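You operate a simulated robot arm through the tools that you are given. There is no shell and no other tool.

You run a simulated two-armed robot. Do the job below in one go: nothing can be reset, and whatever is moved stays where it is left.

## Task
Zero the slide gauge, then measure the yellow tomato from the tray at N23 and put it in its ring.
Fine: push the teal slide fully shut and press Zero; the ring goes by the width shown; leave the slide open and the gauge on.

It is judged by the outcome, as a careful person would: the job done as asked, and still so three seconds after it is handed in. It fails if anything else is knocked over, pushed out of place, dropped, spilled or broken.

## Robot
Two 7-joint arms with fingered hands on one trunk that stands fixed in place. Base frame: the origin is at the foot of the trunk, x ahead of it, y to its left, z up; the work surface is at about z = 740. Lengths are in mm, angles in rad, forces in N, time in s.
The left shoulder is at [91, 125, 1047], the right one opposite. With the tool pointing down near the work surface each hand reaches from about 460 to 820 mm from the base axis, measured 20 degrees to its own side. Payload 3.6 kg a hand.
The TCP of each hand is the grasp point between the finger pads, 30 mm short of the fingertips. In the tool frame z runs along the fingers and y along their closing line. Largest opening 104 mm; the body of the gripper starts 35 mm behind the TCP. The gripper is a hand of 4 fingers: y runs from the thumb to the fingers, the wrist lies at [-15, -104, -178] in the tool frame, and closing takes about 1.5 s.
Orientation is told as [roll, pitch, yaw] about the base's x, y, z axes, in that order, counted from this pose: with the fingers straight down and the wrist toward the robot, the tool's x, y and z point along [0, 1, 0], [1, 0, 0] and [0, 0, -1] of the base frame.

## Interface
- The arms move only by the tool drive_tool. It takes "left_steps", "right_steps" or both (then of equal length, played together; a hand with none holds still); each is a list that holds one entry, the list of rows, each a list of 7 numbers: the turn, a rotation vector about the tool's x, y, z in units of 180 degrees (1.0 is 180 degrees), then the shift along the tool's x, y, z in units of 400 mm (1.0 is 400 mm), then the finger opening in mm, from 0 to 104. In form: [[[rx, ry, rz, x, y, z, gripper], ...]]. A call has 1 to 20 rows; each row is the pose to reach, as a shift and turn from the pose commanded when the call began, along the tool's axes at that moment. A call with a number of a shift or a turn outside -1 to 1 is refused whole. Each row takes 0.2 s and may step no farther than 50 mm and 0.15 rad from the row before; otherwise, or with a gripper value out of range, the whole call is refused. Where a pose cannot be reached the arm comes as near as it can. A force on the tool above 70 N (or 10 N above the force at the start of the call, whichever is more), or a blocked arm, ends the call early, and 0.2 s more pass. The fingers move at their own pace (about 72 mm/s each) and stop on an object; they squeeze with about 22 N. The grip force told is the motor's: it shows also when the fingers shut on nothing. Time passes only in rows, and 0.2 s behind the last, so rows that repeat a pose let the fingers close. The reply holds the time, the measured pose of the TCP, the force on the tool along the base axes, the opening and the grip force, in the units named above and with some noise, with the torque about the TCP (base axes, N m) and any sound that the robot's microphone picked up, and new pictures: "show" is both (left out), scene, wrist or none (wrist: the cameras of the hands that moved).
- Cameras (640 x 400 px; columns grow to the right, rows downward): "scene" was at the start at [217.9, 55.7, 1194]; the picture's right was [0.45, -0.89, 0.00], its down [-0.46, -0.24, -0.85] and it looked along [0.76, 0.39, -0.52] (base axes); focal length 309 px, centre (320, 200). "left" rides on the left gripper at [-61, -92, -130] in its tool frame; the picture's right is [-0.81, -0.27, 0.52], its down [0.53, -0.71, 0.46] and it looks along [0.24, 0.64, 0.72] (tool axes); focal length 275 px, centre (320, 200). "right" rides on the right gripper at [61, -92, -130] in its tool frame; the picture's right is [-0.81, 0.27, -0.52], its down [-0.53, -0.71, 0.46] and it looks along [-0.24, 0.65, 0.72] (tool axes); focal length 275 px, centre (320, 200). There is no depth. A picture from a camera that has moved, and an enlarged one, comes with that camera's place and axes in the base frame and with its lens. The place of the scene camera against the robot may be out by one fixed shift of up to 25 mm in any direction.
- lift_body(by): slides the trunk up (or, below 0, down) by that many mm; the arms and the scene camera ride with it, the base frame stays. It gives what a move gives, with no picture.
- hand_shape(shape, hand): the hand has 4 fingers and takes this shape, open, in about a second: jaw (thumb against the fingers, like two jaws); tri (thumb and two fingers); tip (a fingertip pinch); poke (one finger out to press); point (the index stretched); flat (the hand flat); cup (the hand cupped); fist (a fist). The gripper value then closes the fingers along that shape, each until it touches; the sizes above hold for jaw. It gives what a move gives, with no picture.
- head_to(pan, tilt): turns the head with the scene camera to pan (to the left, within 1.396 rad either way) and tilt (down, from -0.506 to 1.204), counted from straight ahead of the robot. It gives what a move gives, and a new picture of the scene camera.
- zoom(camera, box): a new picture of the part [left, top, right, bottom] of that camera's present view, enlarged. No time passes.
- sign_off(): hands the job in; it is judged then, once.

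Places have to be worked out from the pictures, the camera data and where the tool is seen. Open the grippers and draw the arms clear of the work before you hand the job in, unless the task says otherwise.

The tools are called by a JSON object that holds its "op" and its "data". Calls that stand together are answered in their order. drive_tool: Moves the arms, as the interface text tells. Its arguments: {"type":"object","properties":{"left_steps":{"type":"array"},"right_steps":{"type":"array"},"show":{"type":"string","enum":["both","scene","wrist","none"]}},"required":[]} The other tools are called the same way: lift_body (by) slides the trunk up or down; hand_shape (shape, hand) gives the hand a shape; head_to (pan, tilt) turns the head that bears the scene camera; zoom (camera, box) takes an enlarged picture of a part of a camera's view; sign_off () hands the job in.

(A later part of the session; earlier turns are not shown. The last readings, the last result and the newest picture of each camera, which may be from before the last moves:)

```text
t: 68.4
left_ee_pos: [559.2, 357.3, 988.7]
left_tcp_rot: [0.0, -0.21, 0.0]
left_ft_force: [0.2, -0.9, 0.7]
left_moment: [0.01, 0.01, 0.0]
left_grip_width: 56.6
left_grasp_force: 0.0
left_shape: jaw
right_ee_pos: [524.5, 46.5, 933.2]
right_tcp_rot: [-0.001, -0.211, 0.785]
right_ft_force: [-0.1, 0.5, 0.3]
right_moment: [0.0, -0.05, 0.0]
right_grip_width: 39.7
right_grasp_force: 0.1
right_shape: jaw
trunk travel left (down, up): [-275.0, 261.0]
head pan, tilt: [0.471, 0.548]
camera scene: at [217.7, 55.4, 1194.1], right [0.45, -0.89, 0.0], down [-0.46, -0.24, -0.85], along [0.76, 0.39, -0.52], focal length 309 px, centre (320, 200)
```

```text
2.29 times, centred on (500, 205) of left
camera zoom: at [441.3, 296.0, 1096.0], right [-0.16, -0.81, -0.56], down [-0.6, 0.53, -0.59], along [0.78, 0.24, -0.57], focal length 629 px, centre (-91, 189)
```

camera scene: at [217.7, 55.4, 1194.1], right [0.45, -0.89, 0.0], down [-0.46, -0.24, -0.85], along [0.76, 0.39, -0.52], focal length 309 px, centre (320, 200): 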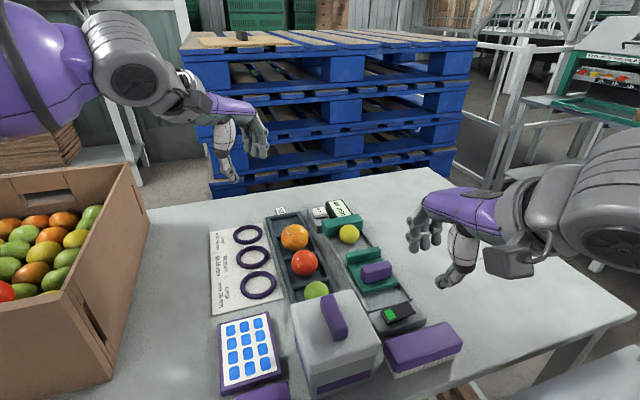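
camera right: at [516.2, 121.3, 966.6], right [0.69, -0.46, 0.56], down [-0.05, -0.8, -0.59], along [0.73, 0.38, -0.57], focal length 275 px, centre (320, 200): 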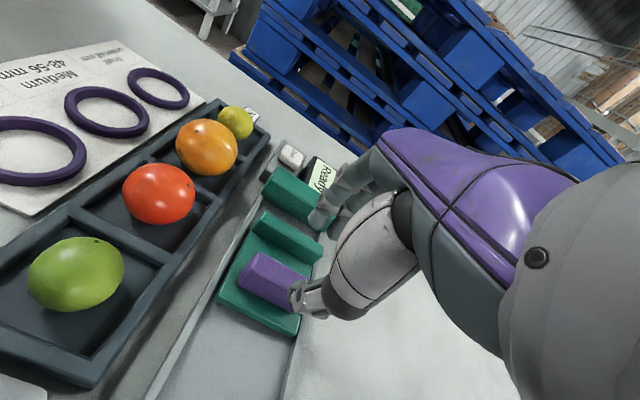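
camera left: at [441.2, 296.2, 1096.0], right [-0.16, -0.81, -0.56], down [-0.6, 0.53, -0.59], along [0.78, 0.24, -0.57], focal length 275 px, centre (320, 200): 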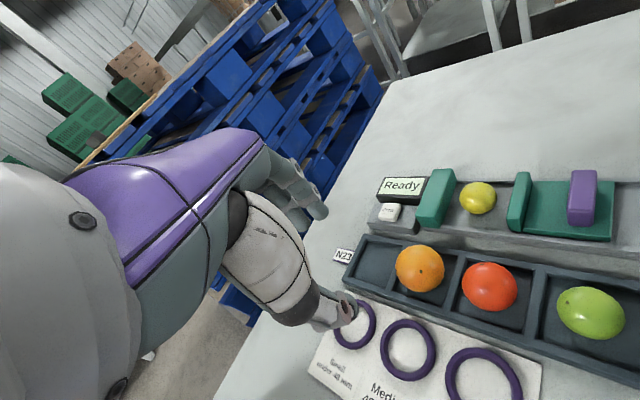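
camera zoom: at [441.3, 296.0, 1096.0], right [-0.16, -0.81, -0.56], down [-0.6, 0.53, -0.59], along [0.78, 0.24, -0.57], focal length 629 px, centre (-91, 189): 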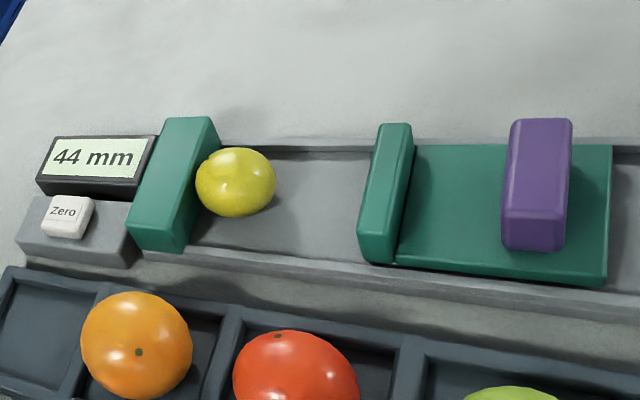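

The tomato is free beside the fixed jaw. I'll bring the left hand back to yaw −45° above it, offset 6 mm toward the slide so the fingers clear the fixed jaw.

{"op": "drive_tool", "data": {"left_steps": [[[0, -0.0065, 0.031, -0.042, 0.035, 0.03, 57], [0, -0.013, 0.061, -0.084, 0.07, 0.06, 57], [0, -0.0195, 0.092, -0.126, 0.105, 0.095, 57], [0, -0.026, 0.122, -0.168, 0.14, 0.135, 57], [0, -0.0325, 0.153, -0.21, 0.174, 0.18, 57], [0, -0.039, 0.183, -0.253, 0.208, 0.23, 57], [0, -0.0455, 0.214, -0.295, 0.243, 0.295, 57], [0, -0.052, 0.2445, -0.337, 0.277, 0.3605, 57], [0, -0.052, 0.2445, -0.337, 0.277, 0.3605, 57]]], "show": "none"}}

{"op": "zoom", "data": {"camera": "left", "box": [240, 160, 480, 360]}}

{"op": "zoom", "data": {"camera": "right", "box": [160, 40, 360, 200]}}

{"op": "zoom", "data": {"camera": "scene", "box": [300, 170, 420, 260]}}

```text
t: 70.4
left_ee_pos: [697.1, 223.0, 871.4]
left_tcp_rot: [-0.001, -0.21, -0.787]
left_ft_force: [-0.6, -0.3, 0.5]
left_moment: [-0.03, 0.0, 0.01]
left_grip_width: 56.4
left_grasp_force: 0.0
left_shape: jaw
right_ee_pos: [523.8, 47.2, 931.5]
right_tcp_rot: [0.001, -0.212, 0.785]
right_ft_force: [-0.4, 0.6, -0.8]
right_moment: [0.01, 0.02, 0.03]
right_grip_width: 39.9
right_grasp_force: 0.1
right_shape: jaw
trunk travel left (down, up): [-275.0, 261.0]
head pan, tilt: [0.471, 0.548]
```

```text
2.00 times, centred on (360, 260) of left
camera zoom: at [569.9, 261.6, 979.2], right [-0.69, -0.46, -0.56], down [-0.05, 0.8, -0.59], along [0.72, -0.38, -0.57], focal length 551 px, centre (240, 80)
```

zoom: 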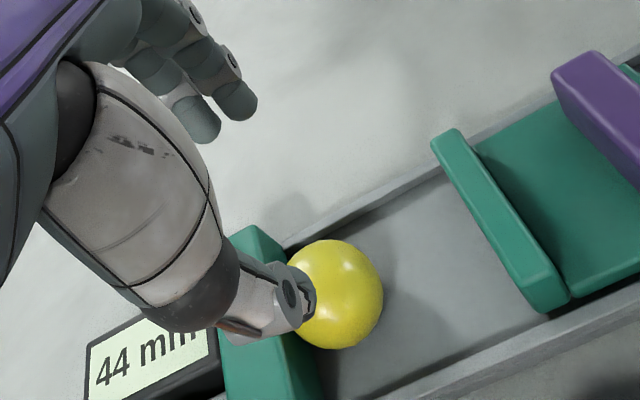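

```text
2.50 times, centred on (260, 120) of right
camera zoom: at [399.7, 7.4, 1040.3], right [0.69, -0.46, 0.56], down [-0.05, -0.8, -0.59], along [0.73, 0.38, -0.57], focal length 688 px, centre (470, 400)
```

zoom: 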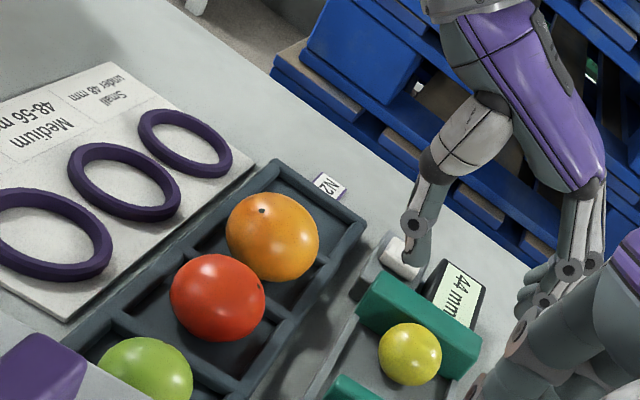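

```text
4.44 times, centred on (360, 215) of scene
camera zoom: at [217.7, 55.7, 1194.1], right [0.45, -0.89, 0.0], down [-0.46, -0.24, -0.85], along [0.76, 0.39, -0.52], focal length 1374 px, centre (142, 133)
```

zoom: 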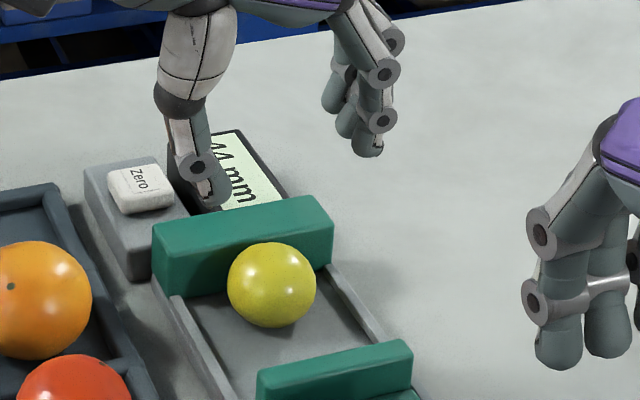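

Tomato at u≈658, v≈338, and the left TCP is at u≈650.5, so the fingers should clear the fixed jaw by about 5 mm. I'll lower 50 mm and check.

{"op": "drive_tool", "data": {"left_steps": [[[0, 0, 0, 0, -0.0087, 0.041, 57], [0, 0, 0, 0, -0.0174, 0.082, 57], [0, 0, 0, 0, -0.026, 0.1222, 57], [0, 0, 0, 0, -0.026, 0.1222, 57]]], "show": "none"}}

{"op": "zoom", "data": {"camera": "left", "box": [240, 160, 480, 360]}}

{"op": "zoom", "data": {"camera": "right", "box": [240, 80, 380, 200]}}

{"op": "zoom", "data": {"camera": "scene", "box": [300, 190, 400, 260]}}

```text
t: 71.4
left_ee_pos: [695.2, 225.0, 819.0]
left_tcp_rot: [0.001, -0.21, -0.785]
left_ft_force: [-0.5, 0.4, -0.9]
left_moment: [-0.01, -0.01, 0.03]
left_grip_width: 56.6
left_grasp_force: 0.0
left_shape: jaw
right_ee_pos: [525.0, 47.6, 932.8]
right_tcp_rot: [-0.001, -0.211, 0.786]
right_ft_force: [-1.3, 0.1, 0.3]
right_moment: [-0.04, 0.01, 0.01]
right_grip_width: 39.6
right_grasp_force: 0.1
right_shape: jaw
trunk travel left (down, up): [-275.0, 261.0]
head pan, tilt: [0.471, 0.548]
```

```text
2.00 times, centred on (360, 260) of left
camera zoom: at [569.1, 262.9, 927.5], right [-0.69, -0.46, -0.56], down [-0.05, 0.8, -0.59], along [0.73, -0.38, -0.57], focal length 551 px, centre (240, 80)
```

zoom: 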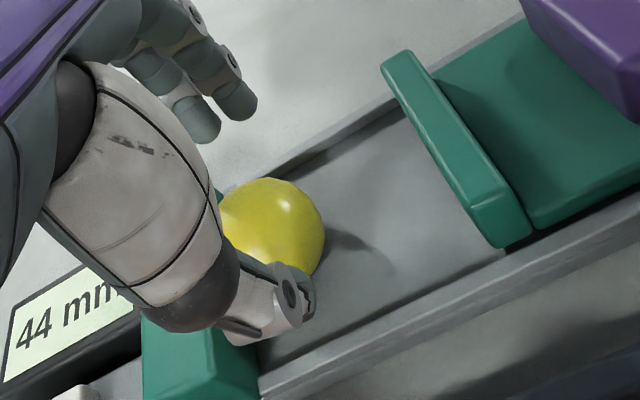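

```text
3.33 times, centred on (310, 140) of right
camera zoom: at [399.8, 7.4, 1040.2], right [0.69, -0.46, 0.56], down [-0.05, -0.8, -0.59], along [0.73, 0.38, -0.57], focal length 918 px, centre (353, 400)
```

zoom: 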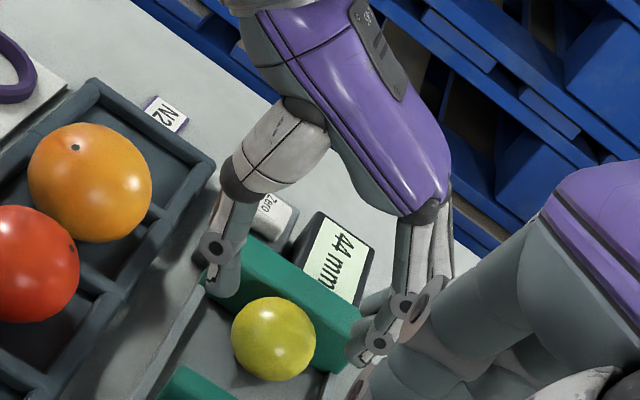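

```text
5.71 times, centred on (350, 225) of scene
camera zoom: at [217.8, 55.6, 1194.0], right [0.45, -0.89, 0.0], down [-0.46, -0.24, -0.85], along [0.76, 0.39, -0.52], focal length 1767 px, centre (149, 57)
```

zoom: 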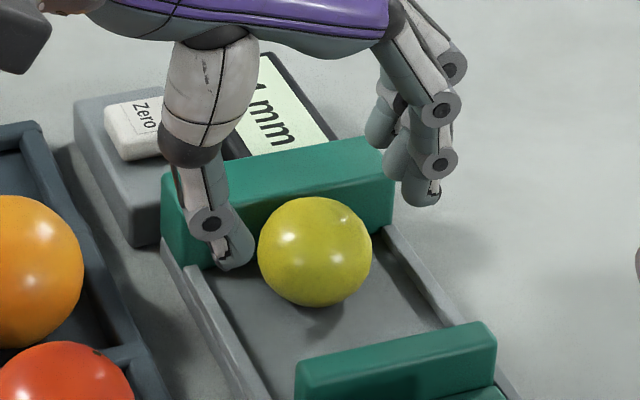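

The left finger row isn't centred on the TCP: the rear finger sits about 30 mm toward the fixed jaw and would hit it. I'll back up 60 mm and switch to "tri" (thumb and two fingers) to get clear.

{"op": "drive_tool", "data": {"left_steps": [[[0, 0, 0, 0, 0, -0.05, 57], [0, 0, 0, 0, 0, -0.11, 57], [0, 0, 0, 0, 0, -0.16, 57]]], "show": "none"}}

{"op": "hand_shape", "data": {"hand": "left", "shape": "tri"}}

{"op": "zoom", "data": {"camera": "left", "box": [200, 100, 480, 360]}}

{"op": "zoom", "data": {"camera": "scene", "box": [290, 140, 410, 260]}}

{"op": "zoom", "data": {"camera": "right", "box": [200, 0, 400, 200]}}

```text
t: 72.2
left_ee_pos: [686.7, 232.7, 883.0]
left_tcp_rot: [0.0, -0.21, -0.786]
left_ft_force: [0.3, -0.3, -0.5]
left_moment: [-0.02, 0.01, -0.01]
left_grip_width: 56.8
left_grasp_force: 0.0
left_shape: jaw
right_ee_pos: [524.6, 48.4, 932.2]
right_tcp_rot: [-0.001, -0.211, 0.785]
right_ft_force: [0.0, 0.2, -0.2]
right_moment: [-0.03, 0.02, 0.03]
right_grip_width: 39.6
right_grasp_force: 0.2
right_shape: jaw
trunk travel left (down, up): [-275.0, 261.0]
head pan, tilt: [0.471, 0.548]
```

```text
t: 73.1
left_ee_pos: [687.5, 233.2, 881.8]
left_tcp_rot: [0.0, -0.209, -0.785]
left_ft_force: [0.1, 0.0, 0.3]
left_moment: [0.02, 0.01, 0.0]
left_grip_width: 104.0
left_grasp_force: 0.1
left_shape: tri
right_ee_pos: [524.8, 47.6, 932.3]
right_tcp_rot: [0.001, -0.212, 0.785]
right_ft_force: [-0.1, 0.5, 0.1]
right_moment: [-0.01, 0.03, -0.01]
right_grip_width: 40.1
right_grasp_force: 0.0
right_shape: jaw
trunk travel left (down, up): [-275.0, 261.0]
head pan, tilt: [0.471, 0.548]
```

```text
1.54 times, centred on (340, 230) of left
camera zoom: at [560.7, 270.5, 989.5], right [-0.69, -0.46, -0.56], down [-0.05, 0.8, -0.59], along [0.72, -0.38, -0.57], focal length 424 px, centre (289, 154)
```

zoom: 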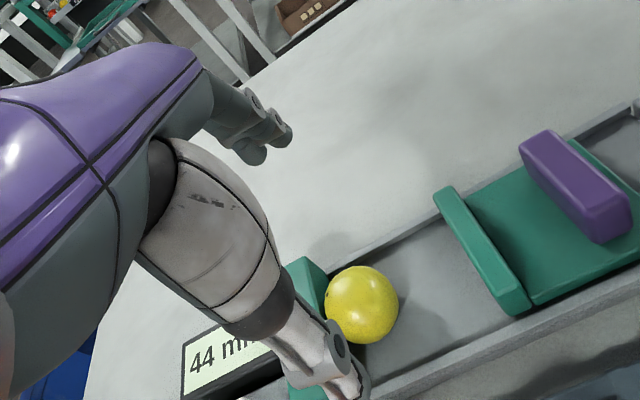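

```text
3.33 times, centred on (350, 200) of scene
camera zoom: at [217.9, 55.7, 1194.0], right [0.45, -0.89, 0.0], down [-0.46, -0.24, -0.85], along [0.76, 0.39, -0.52], focal length 1031 px, centre (220, 200)
```

zoom: 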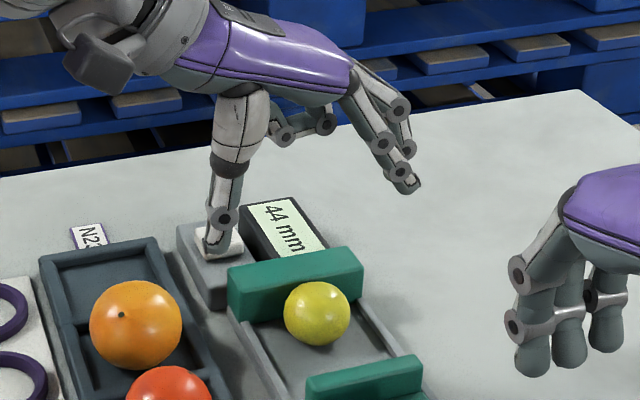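

```text
2.00 times, centred on (300, 100) of right
camera zoom: at [399.9, 7.4, 1040.1], right [0.69, -0.46, 0.56], down [-0.05, -0.8, -0.59], along [0.73, 0.38, -0.57], focal length 551 px, centre (360, 400)
```

zoom: 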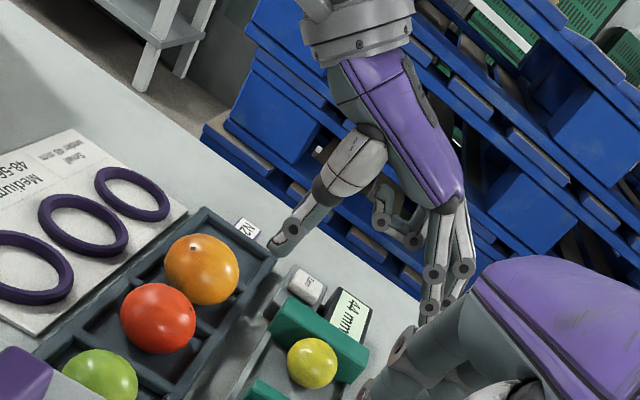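

The rear finger is folded away. I'll narrow to 57 mm, shift 3 mm toward the tomato's centre line, and go back down the same axis partway.

{"op": "drive_tool", "data": {"left_steps": [[[0, 0, 0, 0.0075, 0, 0.0, 80], [0, 0, 0, 0.0075, 0, 0.0, 57], [0, 0, 0, 0.0075, 0, 0.05, 57], [0, 0, 0, 0.0075, 0, 0.1, 57], [0, 0, 0, 0.0075, 0, 0.15, 57], [0, 0, 0, 0.0075, 0, 0.15, 57]]], "show": "none"}}

{"op": "zoom", "data": {"camera": "left", "box": [240, 160, 480, 360]}}

{"op": "zoom", "data": {"camera": "scene", "box": [300, 180, 400, 260]}}

{"op": "zoom", "data": {"camera": "right", "box": [240, 80, 380, 200]}}

```text
t: 74.5
left_ee_pos: [697.5, 226.9, 825.0]
left_tcp_rot: [0.0, -0.208, -0.786]
left_ft_force: [0.8, 0.1, 0.2]
left_moment: [0.0, 0.03, 0.01]
left_grip_width: 57.2
left_grasp_force: 0.1
left_shape: tri
right_ee_pos: [524.4, 48.7, 932.6]
right_tcp_rot: [-0.001, -0.211, 0.785]
right_ft_force: [0.6, 0.3, 0.3]
right_moment: [-0.01, -0.01, -0.05]
right_grip_width: 39.8
right_grasp_force: 0.0
right_shape: jaw
trunk travel left (down, up): [-275.0, 261.0]
head pan, tilt: [0.471, 0.548]
```

```text
2.00 times, centred on (360, 260) of left
camera zoom: at [571.1, 264.8, 932.9], right [-0.69, -0.46, -0.56], down [-0.05, 0.8, -0.59], along [0.73, -0.38, -0.57], focal length 551 px, centre (240, 80)
```

zoom: 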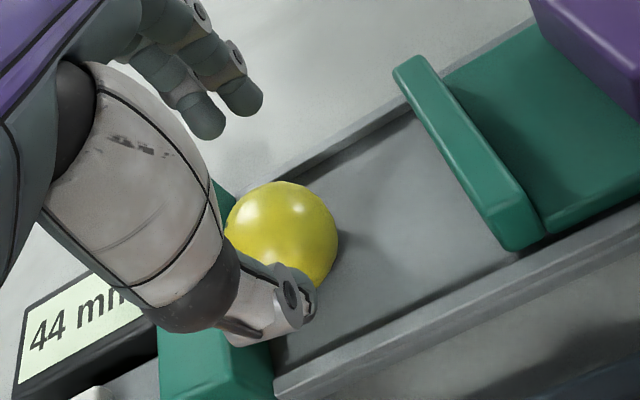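

```text
5.00 times, centred on (350, 220) of scene
camera zoom: at [217.8, 55.6, 1194.0], right [0.45, -0.89, 0.0], down [-0.46, -0.24, -0.85], along [0.76, 0.39, -0.52], focal length 1546 px, centre (170, 100)
```

zoom: 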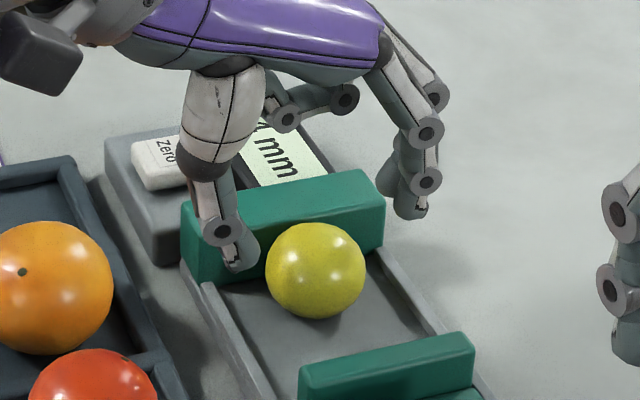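

```text
3.33 times, centred on (310, 140) of right
camera zoom: at [399.8, 7.4, 1040.2], right [0.69, -0.46, 0.56], down [-0.05, -0.8, -0.59], along [0.73, 0.38, -0.57], focal length 918 px, centre (353, 400)
```

zoom: 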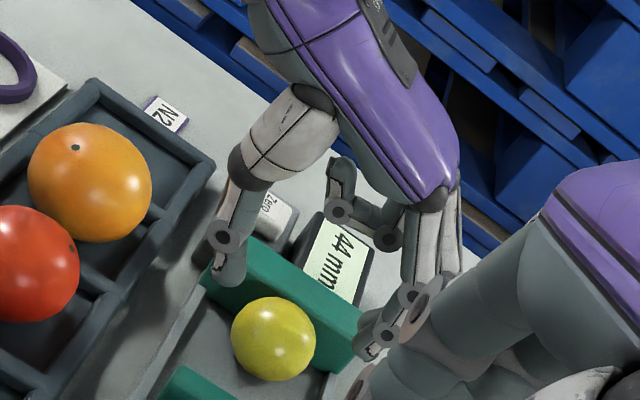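

The folded finger would just touch the top of the fixed jaw if I went straight down. I'll roll the hand 17° about its closing axis to raise that side, and realign over the tomato.

{"op": "drive_tool", "data": {"left_steps": [[[0, 0.024, 0, -0.005, 0.003, -0.011, 57], [0, 0.048, 0, -0.01, 0.005, -0.011, 57], [0, 0.072, 0, -0.015, 0.008, -0.011, 57], [0, 0.0944, 0, -0.02, 0.01, -0.011, 57], [0, 0.0944, 0, -0.02, 0.01, -0.011, 57]]], "show": "none"}}

{"op": "zoom", "data": {"camera": "left", "box": [240, 160, 480, 360]}}

{"op": "zoom", "data": {"camera": "scene", "box": [300, 180, 400, 260]}}

{"op": "zoom", "data": {"camera": "right", "box": [240, 80, 380, 200]}}

```text
t: 75.7
left_ee_pos: [694.7, 219.2, 830.2]
left_tcp_rot: [0.298, -0.211, -0.785]
left_ft_force: [0.1, 0.7, -0.1]
left_moment: [0.03, -0.04, -0.01]
left_grip_width: 57.4
left_grasp_force: 0.0
left_shape: tri
right_ee_pos: [525.1, 47.5, 933.0]
right_tcp_rot: [0.001, -0.21, 0.786]
right_ft_force: [-0.3, 0.4, 1.3]
right_moment: [-0.03, 0.03, -0.03]
right_grip_width: 39.9
right_grasp_force: 0.1
right_shape: jaw
trunk travel left (down, up): [-275.0, 261.0]
head pan, tilt: [0.471, 0.548]
```

```text
2.00 times, centred on (360, 260) of left
camera zoom: at [546.0, 229.5, 913.5], right [-0.52, -0.36, -0.77], down [0.0, 0.91, -0.42], along [0.85, -0.22, -0.47], focal length 551 px, centre (240, 80)
```

zoom: 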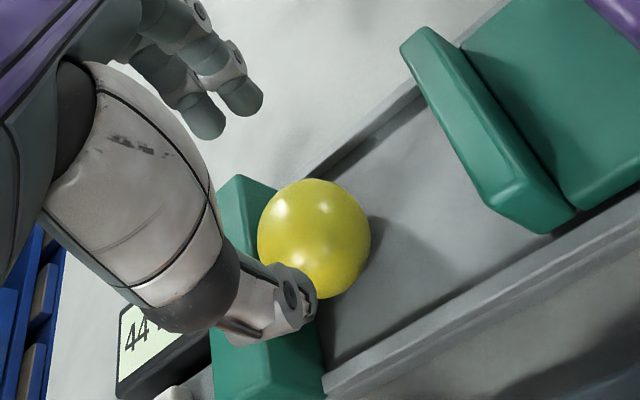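

```text
5.00 times, centred on (350, 220) of scene
camera zoom: at [218.0, 55.8, 1194.0], right [0.45, -0.89, 0.0], down [-0.46, -0.24, -0.85], along [0.76, 0.39, -0.52], focal length 1546 px, centre (170, 100)
```

zoom: 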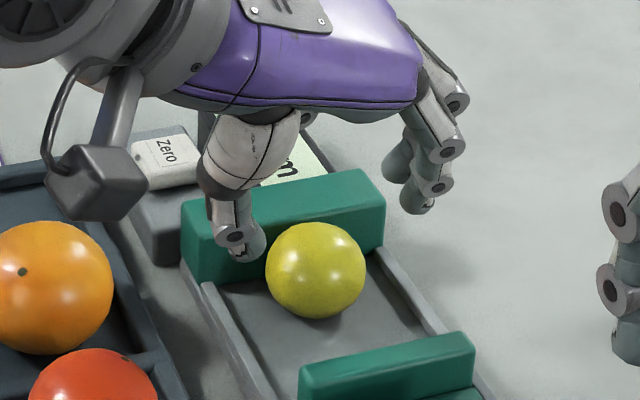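

```text
3.33 times, centred on (310, 140) of right
camera zoom: at [400.0, 7.5, 1040.1], right [0.69, -0.46, 0.56], down [-0.05, -0.8, -0.59], along [0.73, 0.38, -0.57], focal length 918 px, centre (353, 400)
```

zoom: 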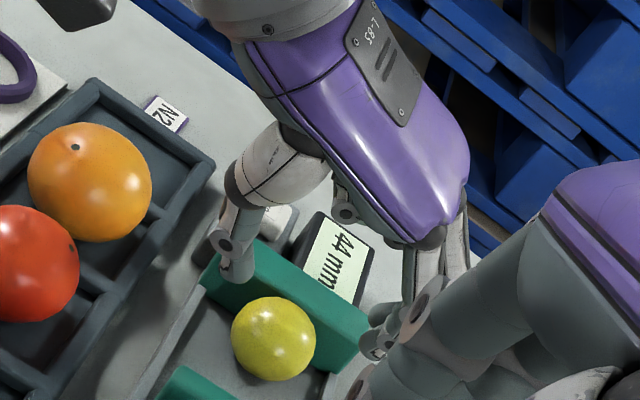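

The hand is aligned (TCP u≈646, v≈336). I'll lower it 24 mm straight down and check the clearances.

{"op": "drive_tool", "data": {"left_steps": [[[0, 0, 0, -0.0057, -0.0042, 0.0187, 57], [0, 0, 0, -0.0114, -0.0083, 0.0374, 57], [0, 0, 0, -0.0172, -0.0125, 0.0561, 57], [0, 0, 0, -0.0172, -0.0125, 0.0561, 57]]], "show": "none"}}

{"op": "zoom", "data": {"camera": "left", "box": [240, 160, 480, 360]}}

{"op": "zoom", "data": {"camera": "scene", "box": [300, 180, 400, 260]}}

{"op": "zoom", "data": {"camera": "right", "box": [240, 80, 380, 200]}}

```text
t: 76.7
left_ee_pos: [695.0, 219.2, 805.5]
left_tcp_rot: [0.296, -0.209, -0.786]
left_ft_force: [-0.3, 0.1, 0.1]
left_moment: [0.05, -0.04, 0.0]
left_grip_width: 57.1
left_grasp_force: 0.1
left_shape: tri
right_ee_pos: [525.0, 47.5, 932.7]
right_tcp_rot: [0.0, -0.211, 0.785]
right_ft_force: [-0.3, -0.3, -0.6]
right_moment: [-0.01, 0.0, 0.02]
right_grip_width: 39.9
right_grasp_force: 0.0
right_shape: jaw
trunk travel left (down, up): [-275.0, 261.0]
head pan, tilt: [0.471, 0.548]
```

```text
2.00 times, centred on (360, 260) of left
camera zoom: at [547.6, 229.9, 890.1], right [-0.52, -0.36, -0.77], down [0.0, 0.91, -0.42], along [0.85, -0.22, -0.47], focal length 551 px, centre (240, 80)
```

zoom: 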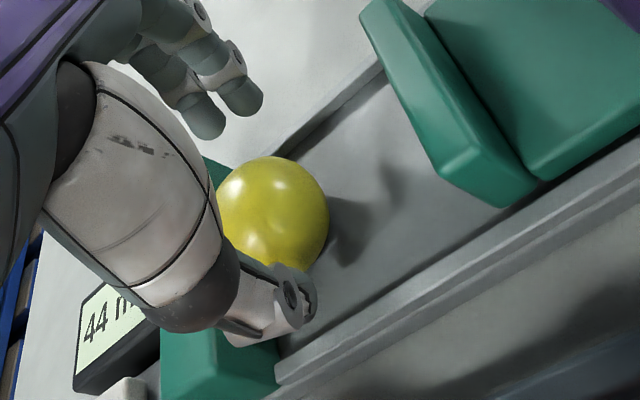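

```text
5.00 times, centred on (350, 220) of scene
camera zoom: at [217.9, 55.7, 1194.0], right [0.45, -0.89, 0.0], down [-0.46, -0.24, -0.85], along [0.76, 0.39, -0.52], focal length 1546 px, centre (170, 100)
```

zoom: 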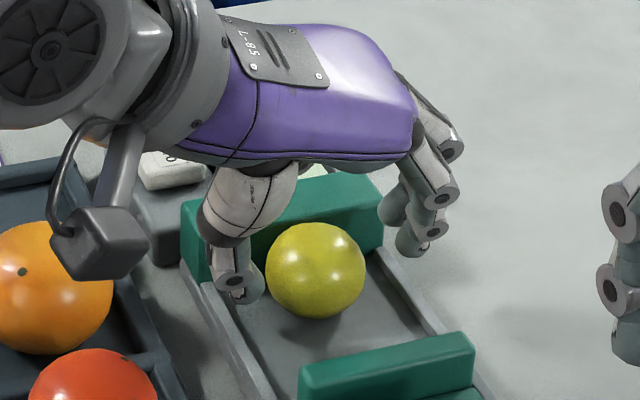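

```text
3.33 times, centred on (310, 140) of right
camera zoom: at [399.9, 7.4, 1040.1], right [0.69, -0.46, 0.56], down [-0.05, -0.8, -0.59], along [0.73, 0.38, -0.57], focal length 918 px, centre (353, 400)
```

zoom: 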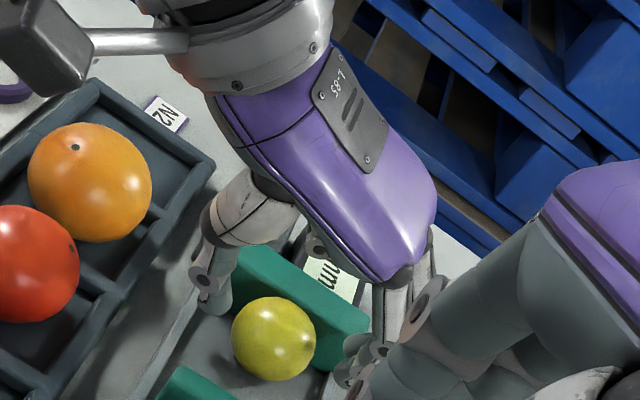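

No contact so far. I'll lower the last 13 mm in small steps.

{"op": "drive_tool", "data": {"left_steps": [[[0, 0, 0, -0.0029, -0.0021, 0.0094, 57], [0, 0, 0, -0.005, -0.0036, 0.0164, 57], [0, 0, 0, -0.0072, -0.0052, 0.0234, 57], [0, 0, 0, -0.0093, -0.0068, 0.0304, 57]]], "show": "none"}}

{"op": "zoom", "data": {"camera": "left", "box": [240, 160, 480, 360]}}

{"op": "zoom", "data": {"camera": "scene", "box": [300, 180, 400, 260]}}

```text
t: 77.7
left_ee_pos: [695.9, 218.2, 794.7]
left_tcp_rot: [0.298, -0.209, -0.786]
left_ft_force: [0.4, 0.2, 0.7]
left_moment: [-0.01, 0.01, 0.02]
left_grip_width: 57.4
left_grasp_force: 0.1
left_shape: tri
right_ee_pos: [525.8, 47.6, 931.6]
right_tcp_rot: [-0.001, -0.212, 0.785]
right_ft_force: [1.0, 0.8, -0.6]
right_moment: [0.03, 0.02, 0.0]
right_grip_width: 39.6
right_grasp_force: 0.2
right_shape: jaw
trunk travel left (down, up): [-275.0, 261.0]
head pan, tilt: [0.471, 0.548]
```

```text
2.00 times, centred on (360, 260) of left
camera zoom: at [547.7, 229.2, 877.5], right [-0.52, -0.36, -0.77], down [0.0, 0.91, -0.42], along [0.85, -0.22, -0.47], focal length 551 px, centre (240, 80)
```

zoom: 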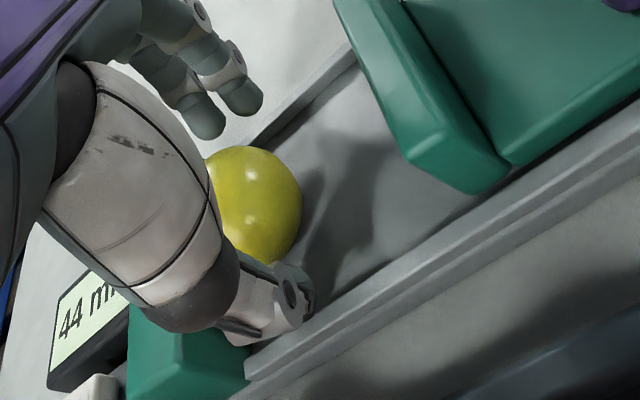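

```text
5.00 times, centred on (350, 220) of scene
camera zoom: at [217.9, 55.6, 1194.0], right [0.45, -0.89, 0.0], down [-0.46, -0.24, -0.85], along [0.76, 0.39, -0.52], focal length 1546 px, centre (170, 100)
```

zoom: 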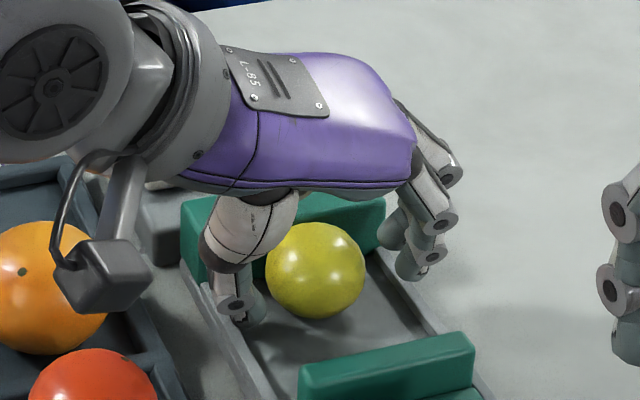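

The tomato is centred between thumb and fingers (tool offset ≈ 5, −4, 24). I'll drop 2 mm more and close slowly.

{"op": "drive_tool", "data": {"left_steps": [[[0, 0, 0, -0.0014, -0.001, 0.0047, 52], [0, 0, 0, -0.0014, -0.001, 0.0047, 48], [0, 0, 0, -0.0014, -0.001, 0.0047, 44], [0, 0, 0, -0.0014, -0.001, 0.0047, 40], [0, 0, 0, -0.0014, -0.001, 0.0047, 36], [0, 0, 0, -0.0014, -0.001, 0.0047, 33], [0, 0, 0, -0.0014, -0.001, 0.0047, 33]]], "show": "none"}}

{"op": "zoom", "data": {"camera": "left", "box": [240, 160, 480, 360]}}

{"op": "zoom", "data": {"camera": "scene", "box": [300, 180, 400, 260]}}

```text
t: 79.3
left_ee_pos: [696.1, 219.8, 791.8]
left_tcp_rot: [0.297, -0.209, -0.784]
left_ft_force: [-0.6, -0.7, 0.3]
left_moment: [0.02, 0.0, 0.01]
left_grip_width: 34.6
left_grasp_force: 0.2
left_shape: tri
right_ee_pos: [524.8, 47.5, 932.7]
right_tcp_rot: [0.002, -0.211, 0.784]
right_ft_force: [0.2, 0.9, -0.5]
right_moment: [0.02, -0.01, 0.01]
right_grip_width: 39.8
right_grasp_force: 0.0
right_shape: jaw
trunk travel left (down, up): [-275.0, 261.0]
head pan, tilt: [0.471, 0.548]
```

```text
2.00 times, centred on (360, 260) of left
camera zoom: at [547.5, 229.7, 875.5], right [-0.52, -0.36, -0.77], down [0.0, 0.91, -0.42], along [0.85, -0.22, -0.47], focal length 551 px, centre (240, 80)
```

zoom: 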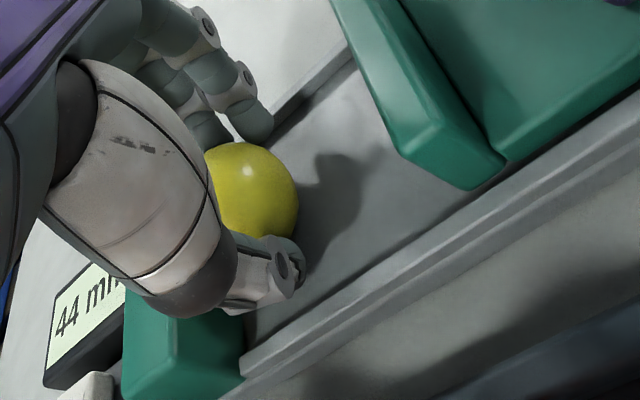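

```text
5.00 times, centred on (350, 220) of scene
camera zoom: at [217.8, 55.6, 1194.0], right [0.45, -0.89, 0.0], down [-0.46, -0.24, -0.85], along [0.76, 0.39, -0.52], focal length 1546 px, centre (170, 100)
```

zoom: 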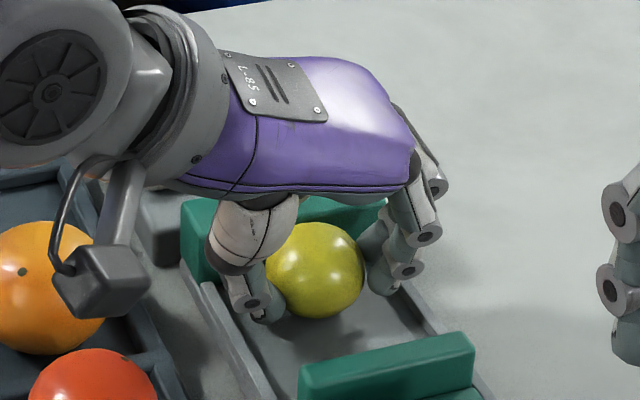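

The fingers are at 34.6 mm with hardly any force yet. I'll close further until they hold.

{"op": "drive_tool", "data": {"left_steps": [[[0, 0, 0, 0, 0, 0, 30], [0, 0, 0, 0, 0, 0, 27], [0, 0, 0, 0, 0, 0, 24], [0, 0, 0, 0, 0, 0, 21], [0, 0, 0, 0, 0, 0, 21]]], "show": "none"}}

{"op": "zoom", "data": {"camera": "left", "box": [240, 160, 480, 360]}}

{"op": "zoom", "data": {"camera": "scene", "box": [300, 180, 400, 260]}}

```text
t: 80.5
left_ee_pos: [696.0, 219.7, 791.5]
left_tcp_rot: [0.296, -0.209, -0.784]
left_ft_force: [-1.6, -1.7, -1.5]
left_moment: [-0.05, 0.08, 0.0]
left_grip_width: 32.6
left_grasp_force: 16.5
left_shape: tri
right_ee_pos: [525.1, 47.7, 932.0]
right_tcp_rot: [0.0, -0.211, 0.783]
right_ft_force: [0.2, -0.3, -0.6]
right_moment: [0.01, -0.01, 0.01]
right_grip_width: 39.7
right_grasp_force: 0.1
right_shape: jaw
trunk travel left (down, up): [-275.0, 261.0]
head pan, tilt: [0.471, 0.548]
```

```text
2.00 times, centred on (360, 260) of left
camera zoom: at [547.4, 229.5, 875.4], right [-0.52, -0.36, -0.77], down [0.0, 0.91, -0.42], along [0.85, -0.22, -0.47], focal length 551 px, centre (240, 80)
```

zoom: 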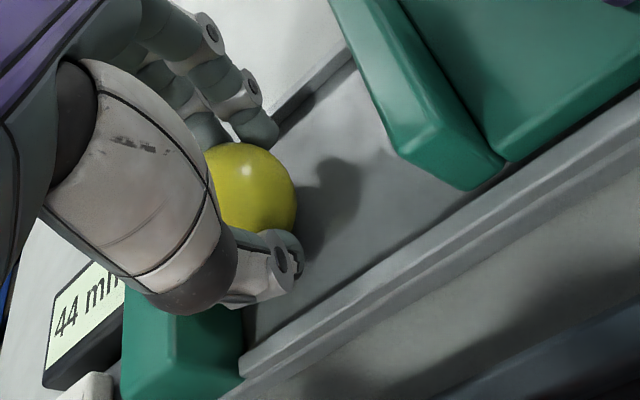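

```text
5.00 times, centred on (350, 220) of scene
camera zoom: at [217.8, 55.5, 1194.0], right [0.45, -0.89, 0.0], down [-0.46, -0.24, -0.85], along [0.76, 0.39, -0.52], focal length 1546 px, centre (170, 100)
```

zoom: 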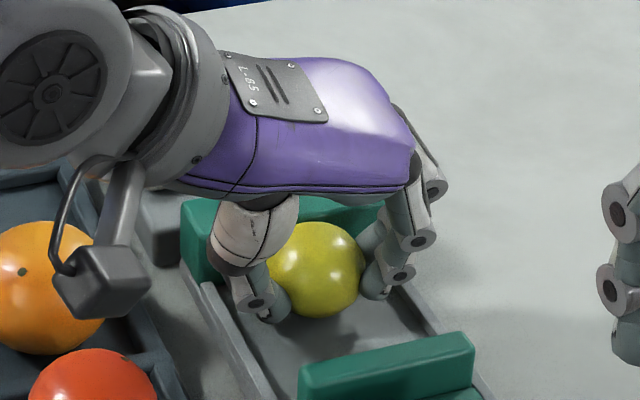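

The grip is at 16.5 N. I'll lift slowly, drifting slightly away from the fixed jaw, and check that the tomato comes along.

{"op": "drive_tool", "data": {"left_steps": [[[0, 0, 0, 0.0014, 0.001, -0.0047, 20], [0, 0, 0, 0.0012, 0.0026, -0.013, 20], [0, 0, 0, 0.0036, 0.0052, -0.025, 20], [0, 0, 0, 0.0095, 0.0104, -0.0482, 20], [0, 0, 0, 0.018, 0.0156, -0.0716, 20]]], "show": "none"}}

{"op": "zoom", "data": {"camera": "left", "box": [240, 160, 480, 360]}}

{"op": "zoom", "data": {"camera": "scene", "box": [300, 170, 400, 250]}}

```text
t: 81.7
left_ee_pos: [694.2, 219.0, 821.7]
left_tcp_rot: [0.297, -0.211, -0.785]
left_ft_force: [0.7, 0.3, -0.1]
left_moment: [0.0, -0.01, 0.0]
left_grip_width: 32.1
left_grasp_force: 16.1
left_shape: tri
right_ee_pos: [525.2, 46.9, 930.8]
right_tcp_rot: [0.0, -0.213, 0.787]
right_ft_force: [-0.2, -1.0, -0.7]
right_moment: [-0.02, 0.0, 0.02]
right_grip_width: 39.6
right_grasp_force: 0.0
right_shape: jaw
trunk travel left (down, up): [-275.0, 261.0]
head pan, tilt: [0.471, 0.548]
```

```text
2.00 times, centred on (360, 260) of left
camera zoom: at [545.6, 228.6, 906.0], right [-0.52, -0.36, -0.77], down [0.0, 0.91, -0.42], along [0.85, -0.22, -0.47], focal length 551 px, centre (240, 80)
```

zoom: 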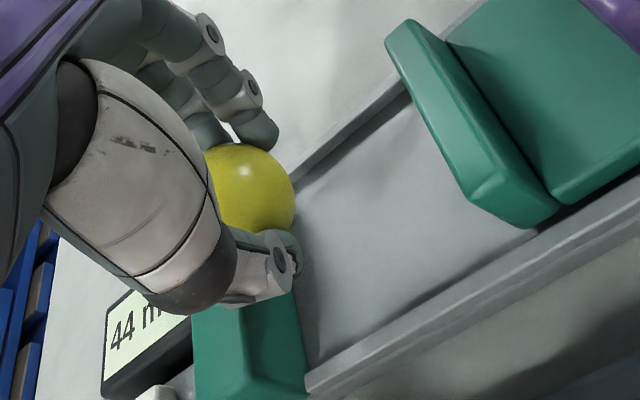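

```text
5.00 times, centred on (350, 210) of scene
camera zoom: at [217.9, 55.7, 1194.0], right [0.45, -0.89, 0.0], down [-0.46, -0.24, -0.85], along [0.76, 0.39, -0.52], focal length 1546 px, centre (170, 150)
```

zoom: 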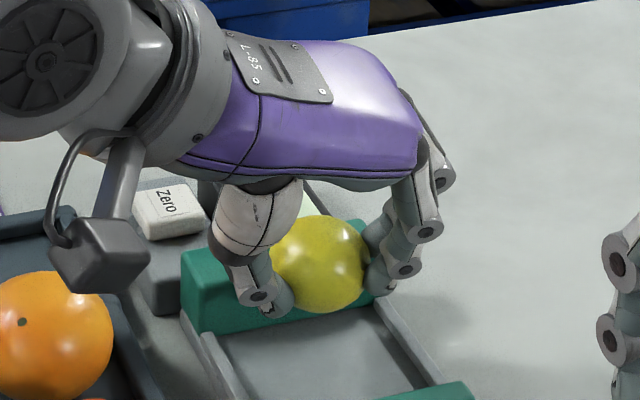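

The tomato is securely held and clear of the bed. I'll raise it 90 mm and undo the roll.

{"op": "drive_tool", "data": {"left_steps": [[[0, 0, 0, 0.0215, 0.0156, -0.07, 20], [0, -0.024, 0, 0.036, 0.026, -0.117, 20], [0, -0.048, 0, 0.05, 0.036, -0.164, 20], [0, -0.072, 0, 0.0644, 0.0468, -0.2104, 20], [0, -0.0944, 0, 0.0644, 0.0468, -0.2104, 20]]], "show": "none"}}

{"op": "zoom", "data": {"camera": "left", "box": [200, 100, 520, 380]}}

{"op": "zoom", "data": {"camera": "right", "box": [60, 0, 380, 220]}}

```text
t: 82.9
left_ee_pos: [693.1, 216.2, 911.0]
left_tcp_rot: [-0.001, -0.21, -0.785]
left_ft_force: [0.1, 0.1, -0.9]
left_moment: [0.0, -0.02, -0.02]
left_grip_width: 32.0
left_grasp_force: 16.1
left_shape: tri
right_ee_pos: [526.0, 48.7, 932.3]
right_tcp_rot: [0.0, -0.212, 0.786]
right_ft_force: [0.1, 0.2, -0.6]
right_moment: [-0.02, 0.02, 0.0]
right_grip_width: 39.8
right_grasp_force: 0.1
right_shape: jaw
trunk travel left (down, up): [-275.0, 261.0]
head pan, tilt: [0.471, 0.548]
```

```text
1.43 times, centred on (360, 240) of left
camera zoom: at [567.1, 255.5, 1019.0], right [-0.69, -0.46, -0.56], down [-0.05, 0.8, -0.6], along [0.72, -0.38, -0.57], focal length 393 px, centre (263, 143)
```

zoom: 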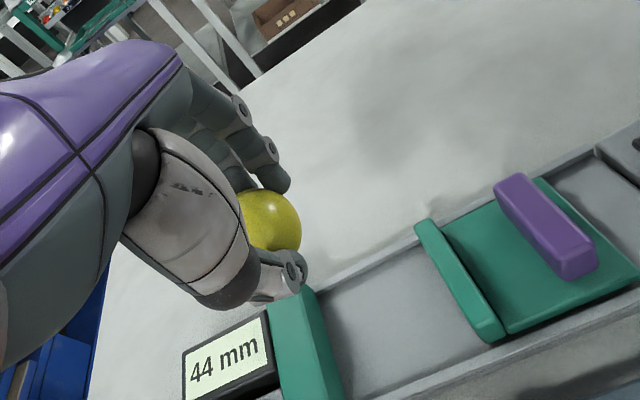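

```text
1.82 times, centred on (220, 110) of right
camera zoom: at [400.1, 7.5, 1040.0], right [0.69, -0.46, 0.56], down [-0.05, -0.8, -0.59], along [0.73, 0.38, -0.57], focal length 500 px, centre (502, 364)
```

zoom: 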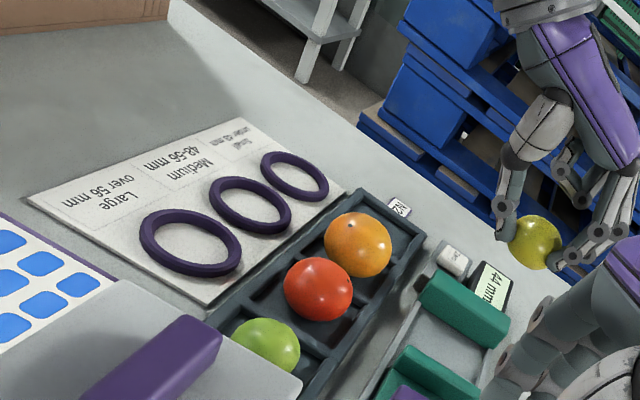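

Next I'll carry the tomato over the Small ring (near (634, 446)), turning the hand back to yaw 0 at a safe height.

{"op": "drive_tool", "data": {"left_steps": [[[0, 0.0058, -0.0272, 0.032, -0.0564, -0.012, 20], [0, 0.0116, -0.0543, 0.064, -0.113, -0.024, 20], [0, 0.0173, -0.0815, 0.095, -0.169, -0.036, 20], [0, 0.0231, -0.1087, 0.127, -0.226, -0.048, 20], [0, 0.0289, -0.1358, 0.159, -0.282, -0.06, 20], [0, 0.0347, -0.163, 0.191, -0.339, -0.072, 20], [0, 0.0404, -0.19, 0.2225, -0.395, -0.084, 20], [0, 0.0462, -0.2173, 0.254, -0.452, -0.096, 20], [0, 0.052, -0.2445, 0.286, -0.508, -0.108, 20], [0, 0.052, -0.2445, 0.286, -0.508, -0.108, 20]]]}}

{"op": "zoom", "data": {"camera": "left", "box": [240, 160, 560, 380]}}

{"op": "zoom", "data": {"camera": "right", "box": [60, 0, 300, 160]}}

```text
t: 85.1
left_ee_pos: [628.1, 445.8, 910.7]
left_tcp_rot: [-0.001, -0.211, 0.002]
left_ft_force: [-0.4, 0.6, -0.2]
left_moment: [0.01, 0.0, 0.03]
left_grip_width: 32.0
left_grasp_force: 15.9
left_shape: tri
right_ee_pos: [525.7, 47.6, 931.9]
right_tcp_rot: [0.0, -0.212, 0.785]
right_ft_force: [0.8, -0.3, 0.8]
right_moment: [-0.03, -0.02, 0.02]
right_grip_width: 39.6
right_grasp_force: 0.0
right_shape: jaw
trunk travel left (down, up): [-275.0, 261.0]
head pan, tilt: [0.471, 0.548]
camera scene: at [218.0, 55.7, 1194.0], right [0.45, -0.89, 0.0], down [-0.46, -0.24, -0.85], along [0.76, 0.39, -0.52], focal length 309 px, centre (320, 200)
camera left: at [510.9, 383.5, 1017.5], right [-0.16, -0.81, -0.56], down [-0.6, 0.53, -0.59], along [0.78, 0.24, -0.57], focal length 275 px, centre (320, 200)
```

scene: 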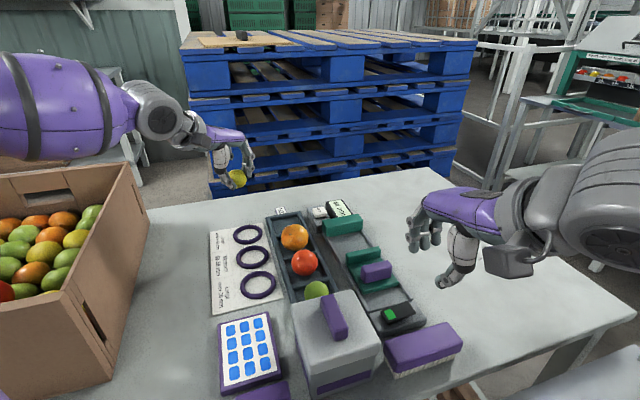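
left: 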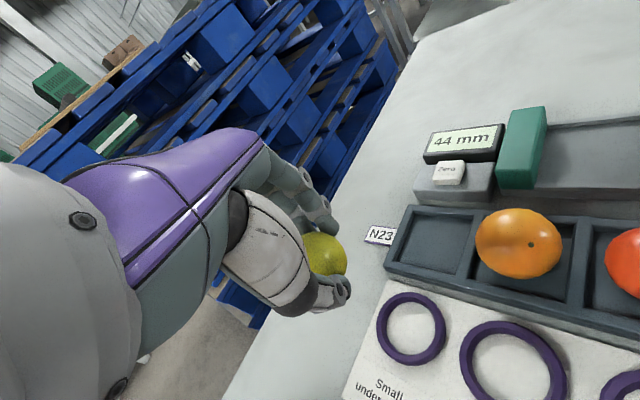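

```text
1.82 times, centred on (400, 270) of left
camera zoom: at [510.9, 383.5, 1017.5], right [-0.16, -0.81, -0.56], down [-0.6, 0.53, -0.59], along [0.78, 0.24, -0.57], focal length 500 px, centre (174, 73)
```

zoom: 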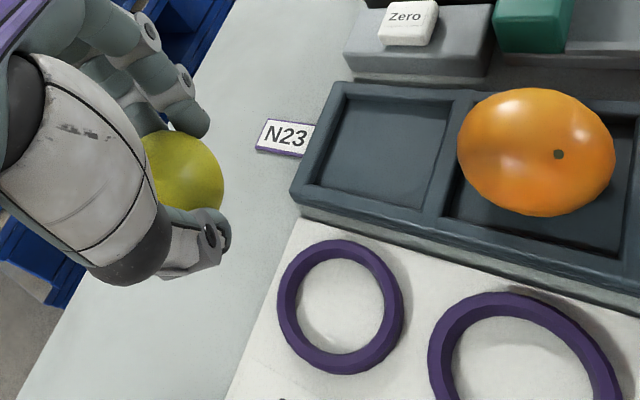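

```text
2.50 times, centred on (180, 80) of right
camera zoom: at [400.0, 7.4, 1040.1], right [0.69, -0.46, 0.56], down [-0.05, -0.8, -0.59], along [0.73, 0.38, -0.57], focal length 688 px, centre (670, 500)
```

zoom: 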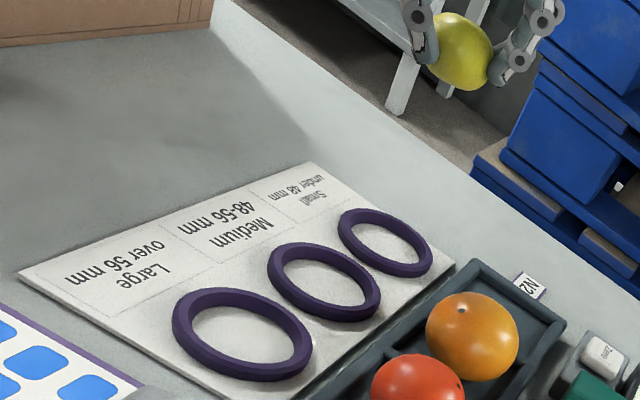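

Close up, the Small ring's centre is about (629, 442). I'll correct a few mm and lower to about 35 mm above the card to compare tomato and ring.

{"op": "drive_tool", "data": {"left_steps": [[[0, 0, 0, -0.01, -0.02, 0.05, 20], [0, 0, 0, -0.01, -0.032, 0.1, 20], [0, 0, 0, -0.01, -0.043, 0.15, 20], [0, 0, 0, -0.01, -0.053, 0.1957, 20], [0, 0, 0, -0.01, -0.053, 0.1957, 20]]], "show": "none"}}

{"op": "zoom", "data": {"camera": "left", "box": [240, 180, 480, 360]}}

{"op": "zoom", "data": {"camera": "right", "box": [120, 20, 280, 140]}}

{"op": "zoom", "data": {"camera": "scene", "box": [200, 170, 300, 260]}}

```text
t: 86.3
left_ee_pos: [623.4, 442.6, 828.3]
left_tcp_rot: [0.0, -0.21, 0.0]
left_ft_force: [0.1, 0.2, -0.3]
left_moment: [-0.01, 0.02, -0.01]
left_grip_width: 31.7
left_grasp_force: 15.9
left_shape: tri
right_ee_pos: [525.6, 48.9, 932.7]
right_tcp_rot: [0.0, -0.211, 0.785]
right_ft_force: [-1.3, 0.3, -0.2]
right_moment: [0.01, 0.0, -0.02]
right_grip_width: 39.5
right_grasp_force: 0.1
right_shape: jaw
trunk travel left (down, up): [-275.0, 261.0]
head pan, tilt: [0.471, 0.548]
```

```text
2.22 times, centred on (360, 270) of left
camera zoom: at [505.4, 379.6, 936.0], right [-0.16, -0.81, -0.56], down [-0.6, 0.53, -0.59], along [0.78, 0.24, -0.57], focal length 612 px, centre (231, 44)
```

zoom: 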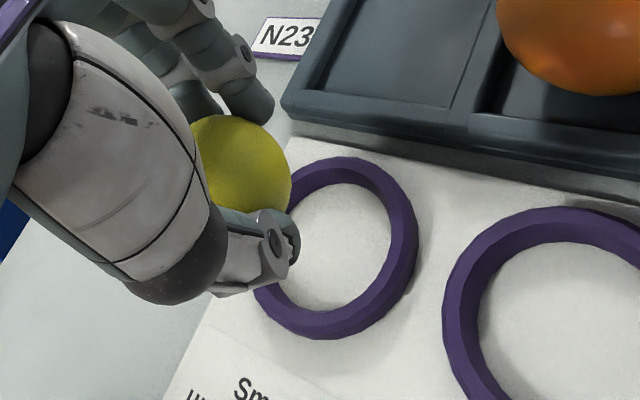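

```text
3.33 times, centred on (200, 80) of right
camera zoom: at [399.9, 7.4, 1040.1], right [0.69, -0.46, 0.56], down [-0.05, -0.8, -0.59], along [0.73, 0.38, -0.57], focal length 918 px, centre (720, 600)
```

zoom: 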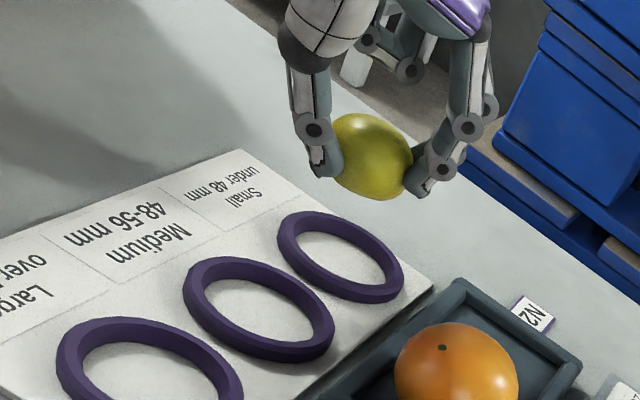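

```text
4.44 times, centred on (250, 215) of scene
camera zoom: at [217.9, 55.7, 1194.0], right [0.45, -0.89, 0.0], down [-0.46, -0.24, -0.85], along [0.76, 0.39, -0.52], focal length 1374 px, centre (631, 133)
```

zoom: 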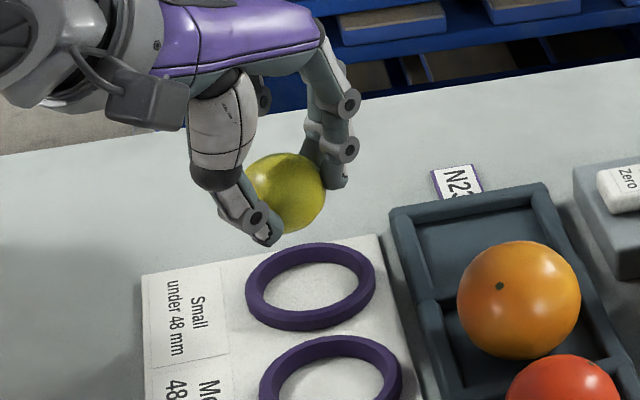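

Tomato and ring agree within a couple of mm. I'll take out the 12° tilt so the thumb won't touch the ring when lowering, and correct about 1–2 mm in position.

{"op": "drive_tool", "data": {"left_steps": [[[0.022, 0, 0, -0.0008, 0.004, 0.0009, 20], [0.044, 0, 0, -0.0016, 0.008, 0.0017, 20], [0.0667, 0, 0, -0.0025, 0.0122, 0.0026, 20], [0.0667, 0, 0, -0.0025, 0.0122, 0.0026, 20]]], "show": "none"}}

{"op": "zoom", "data": {"camera": "left", "box": [240, 180, 480, 360]}}

{"op": "zoom", "data": {"camera": "right", "box": [120, 20, 280, 140]}}

```text
t: 87.3
left_ee_pos: [629.8, 441.6, 830.2]
left_tcp_rot: [-0.001, 0.0, -0.001]
left_ft_force: [0.0, -0.7, -0.6]
left_moment: [-0.07, 0.0, 0.0]
left_grip_width: 31.5
left_grasp_force: 15.9
left_shape: tri
right_ee_pos: [525.2, 47.5, 932.2]
right_tcp_rot: [0.0, -0.211, 0.785]
right_ft_force: [0.6, -0.4, -1.0]
right_moment: [-0.01, 0.02, -0.02]
right_grip_width: 39.9
right_grasp_force: 0.1
right_shape: jaw
trunk travel left (down, up): [-275.0, 261.0]
head pan, tilt: [0.471, 0.548]
```

```text
2.22 times, centred on (360, 270) of left
camera zoom: at [536.8, 379.5, 959.4], right [-0.28, -0.81, -0.52], down [-0.71, 0.53, -0.46], along [0.64, 0.24, -0.72], focal length 612 px, centre (231, 44)
```

zoom: 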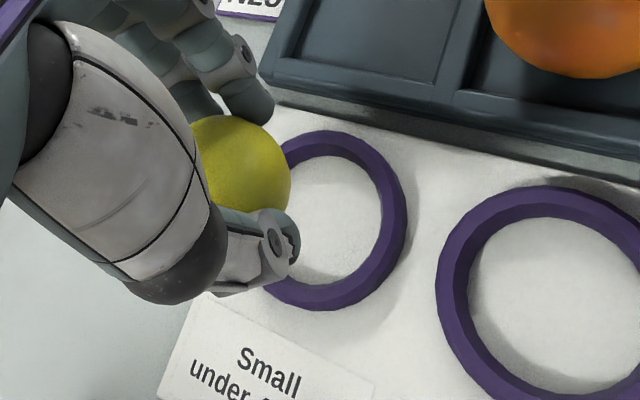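

```text
3.33 times, centred on (200, 80) of right
camera zoom: at [399.9, 7.4, 1040.1], right [0.69, -0.46, 0.56], down [-0.05, -0.8, -0.59], along [0.73, 0.38, -0.57], focal length 918 px, centre (720, 600)
```

zoom: 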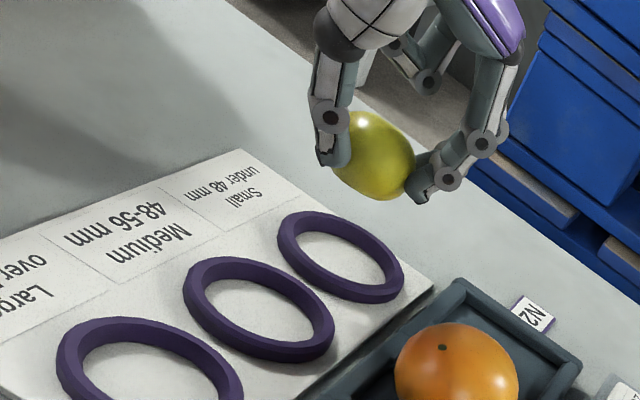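

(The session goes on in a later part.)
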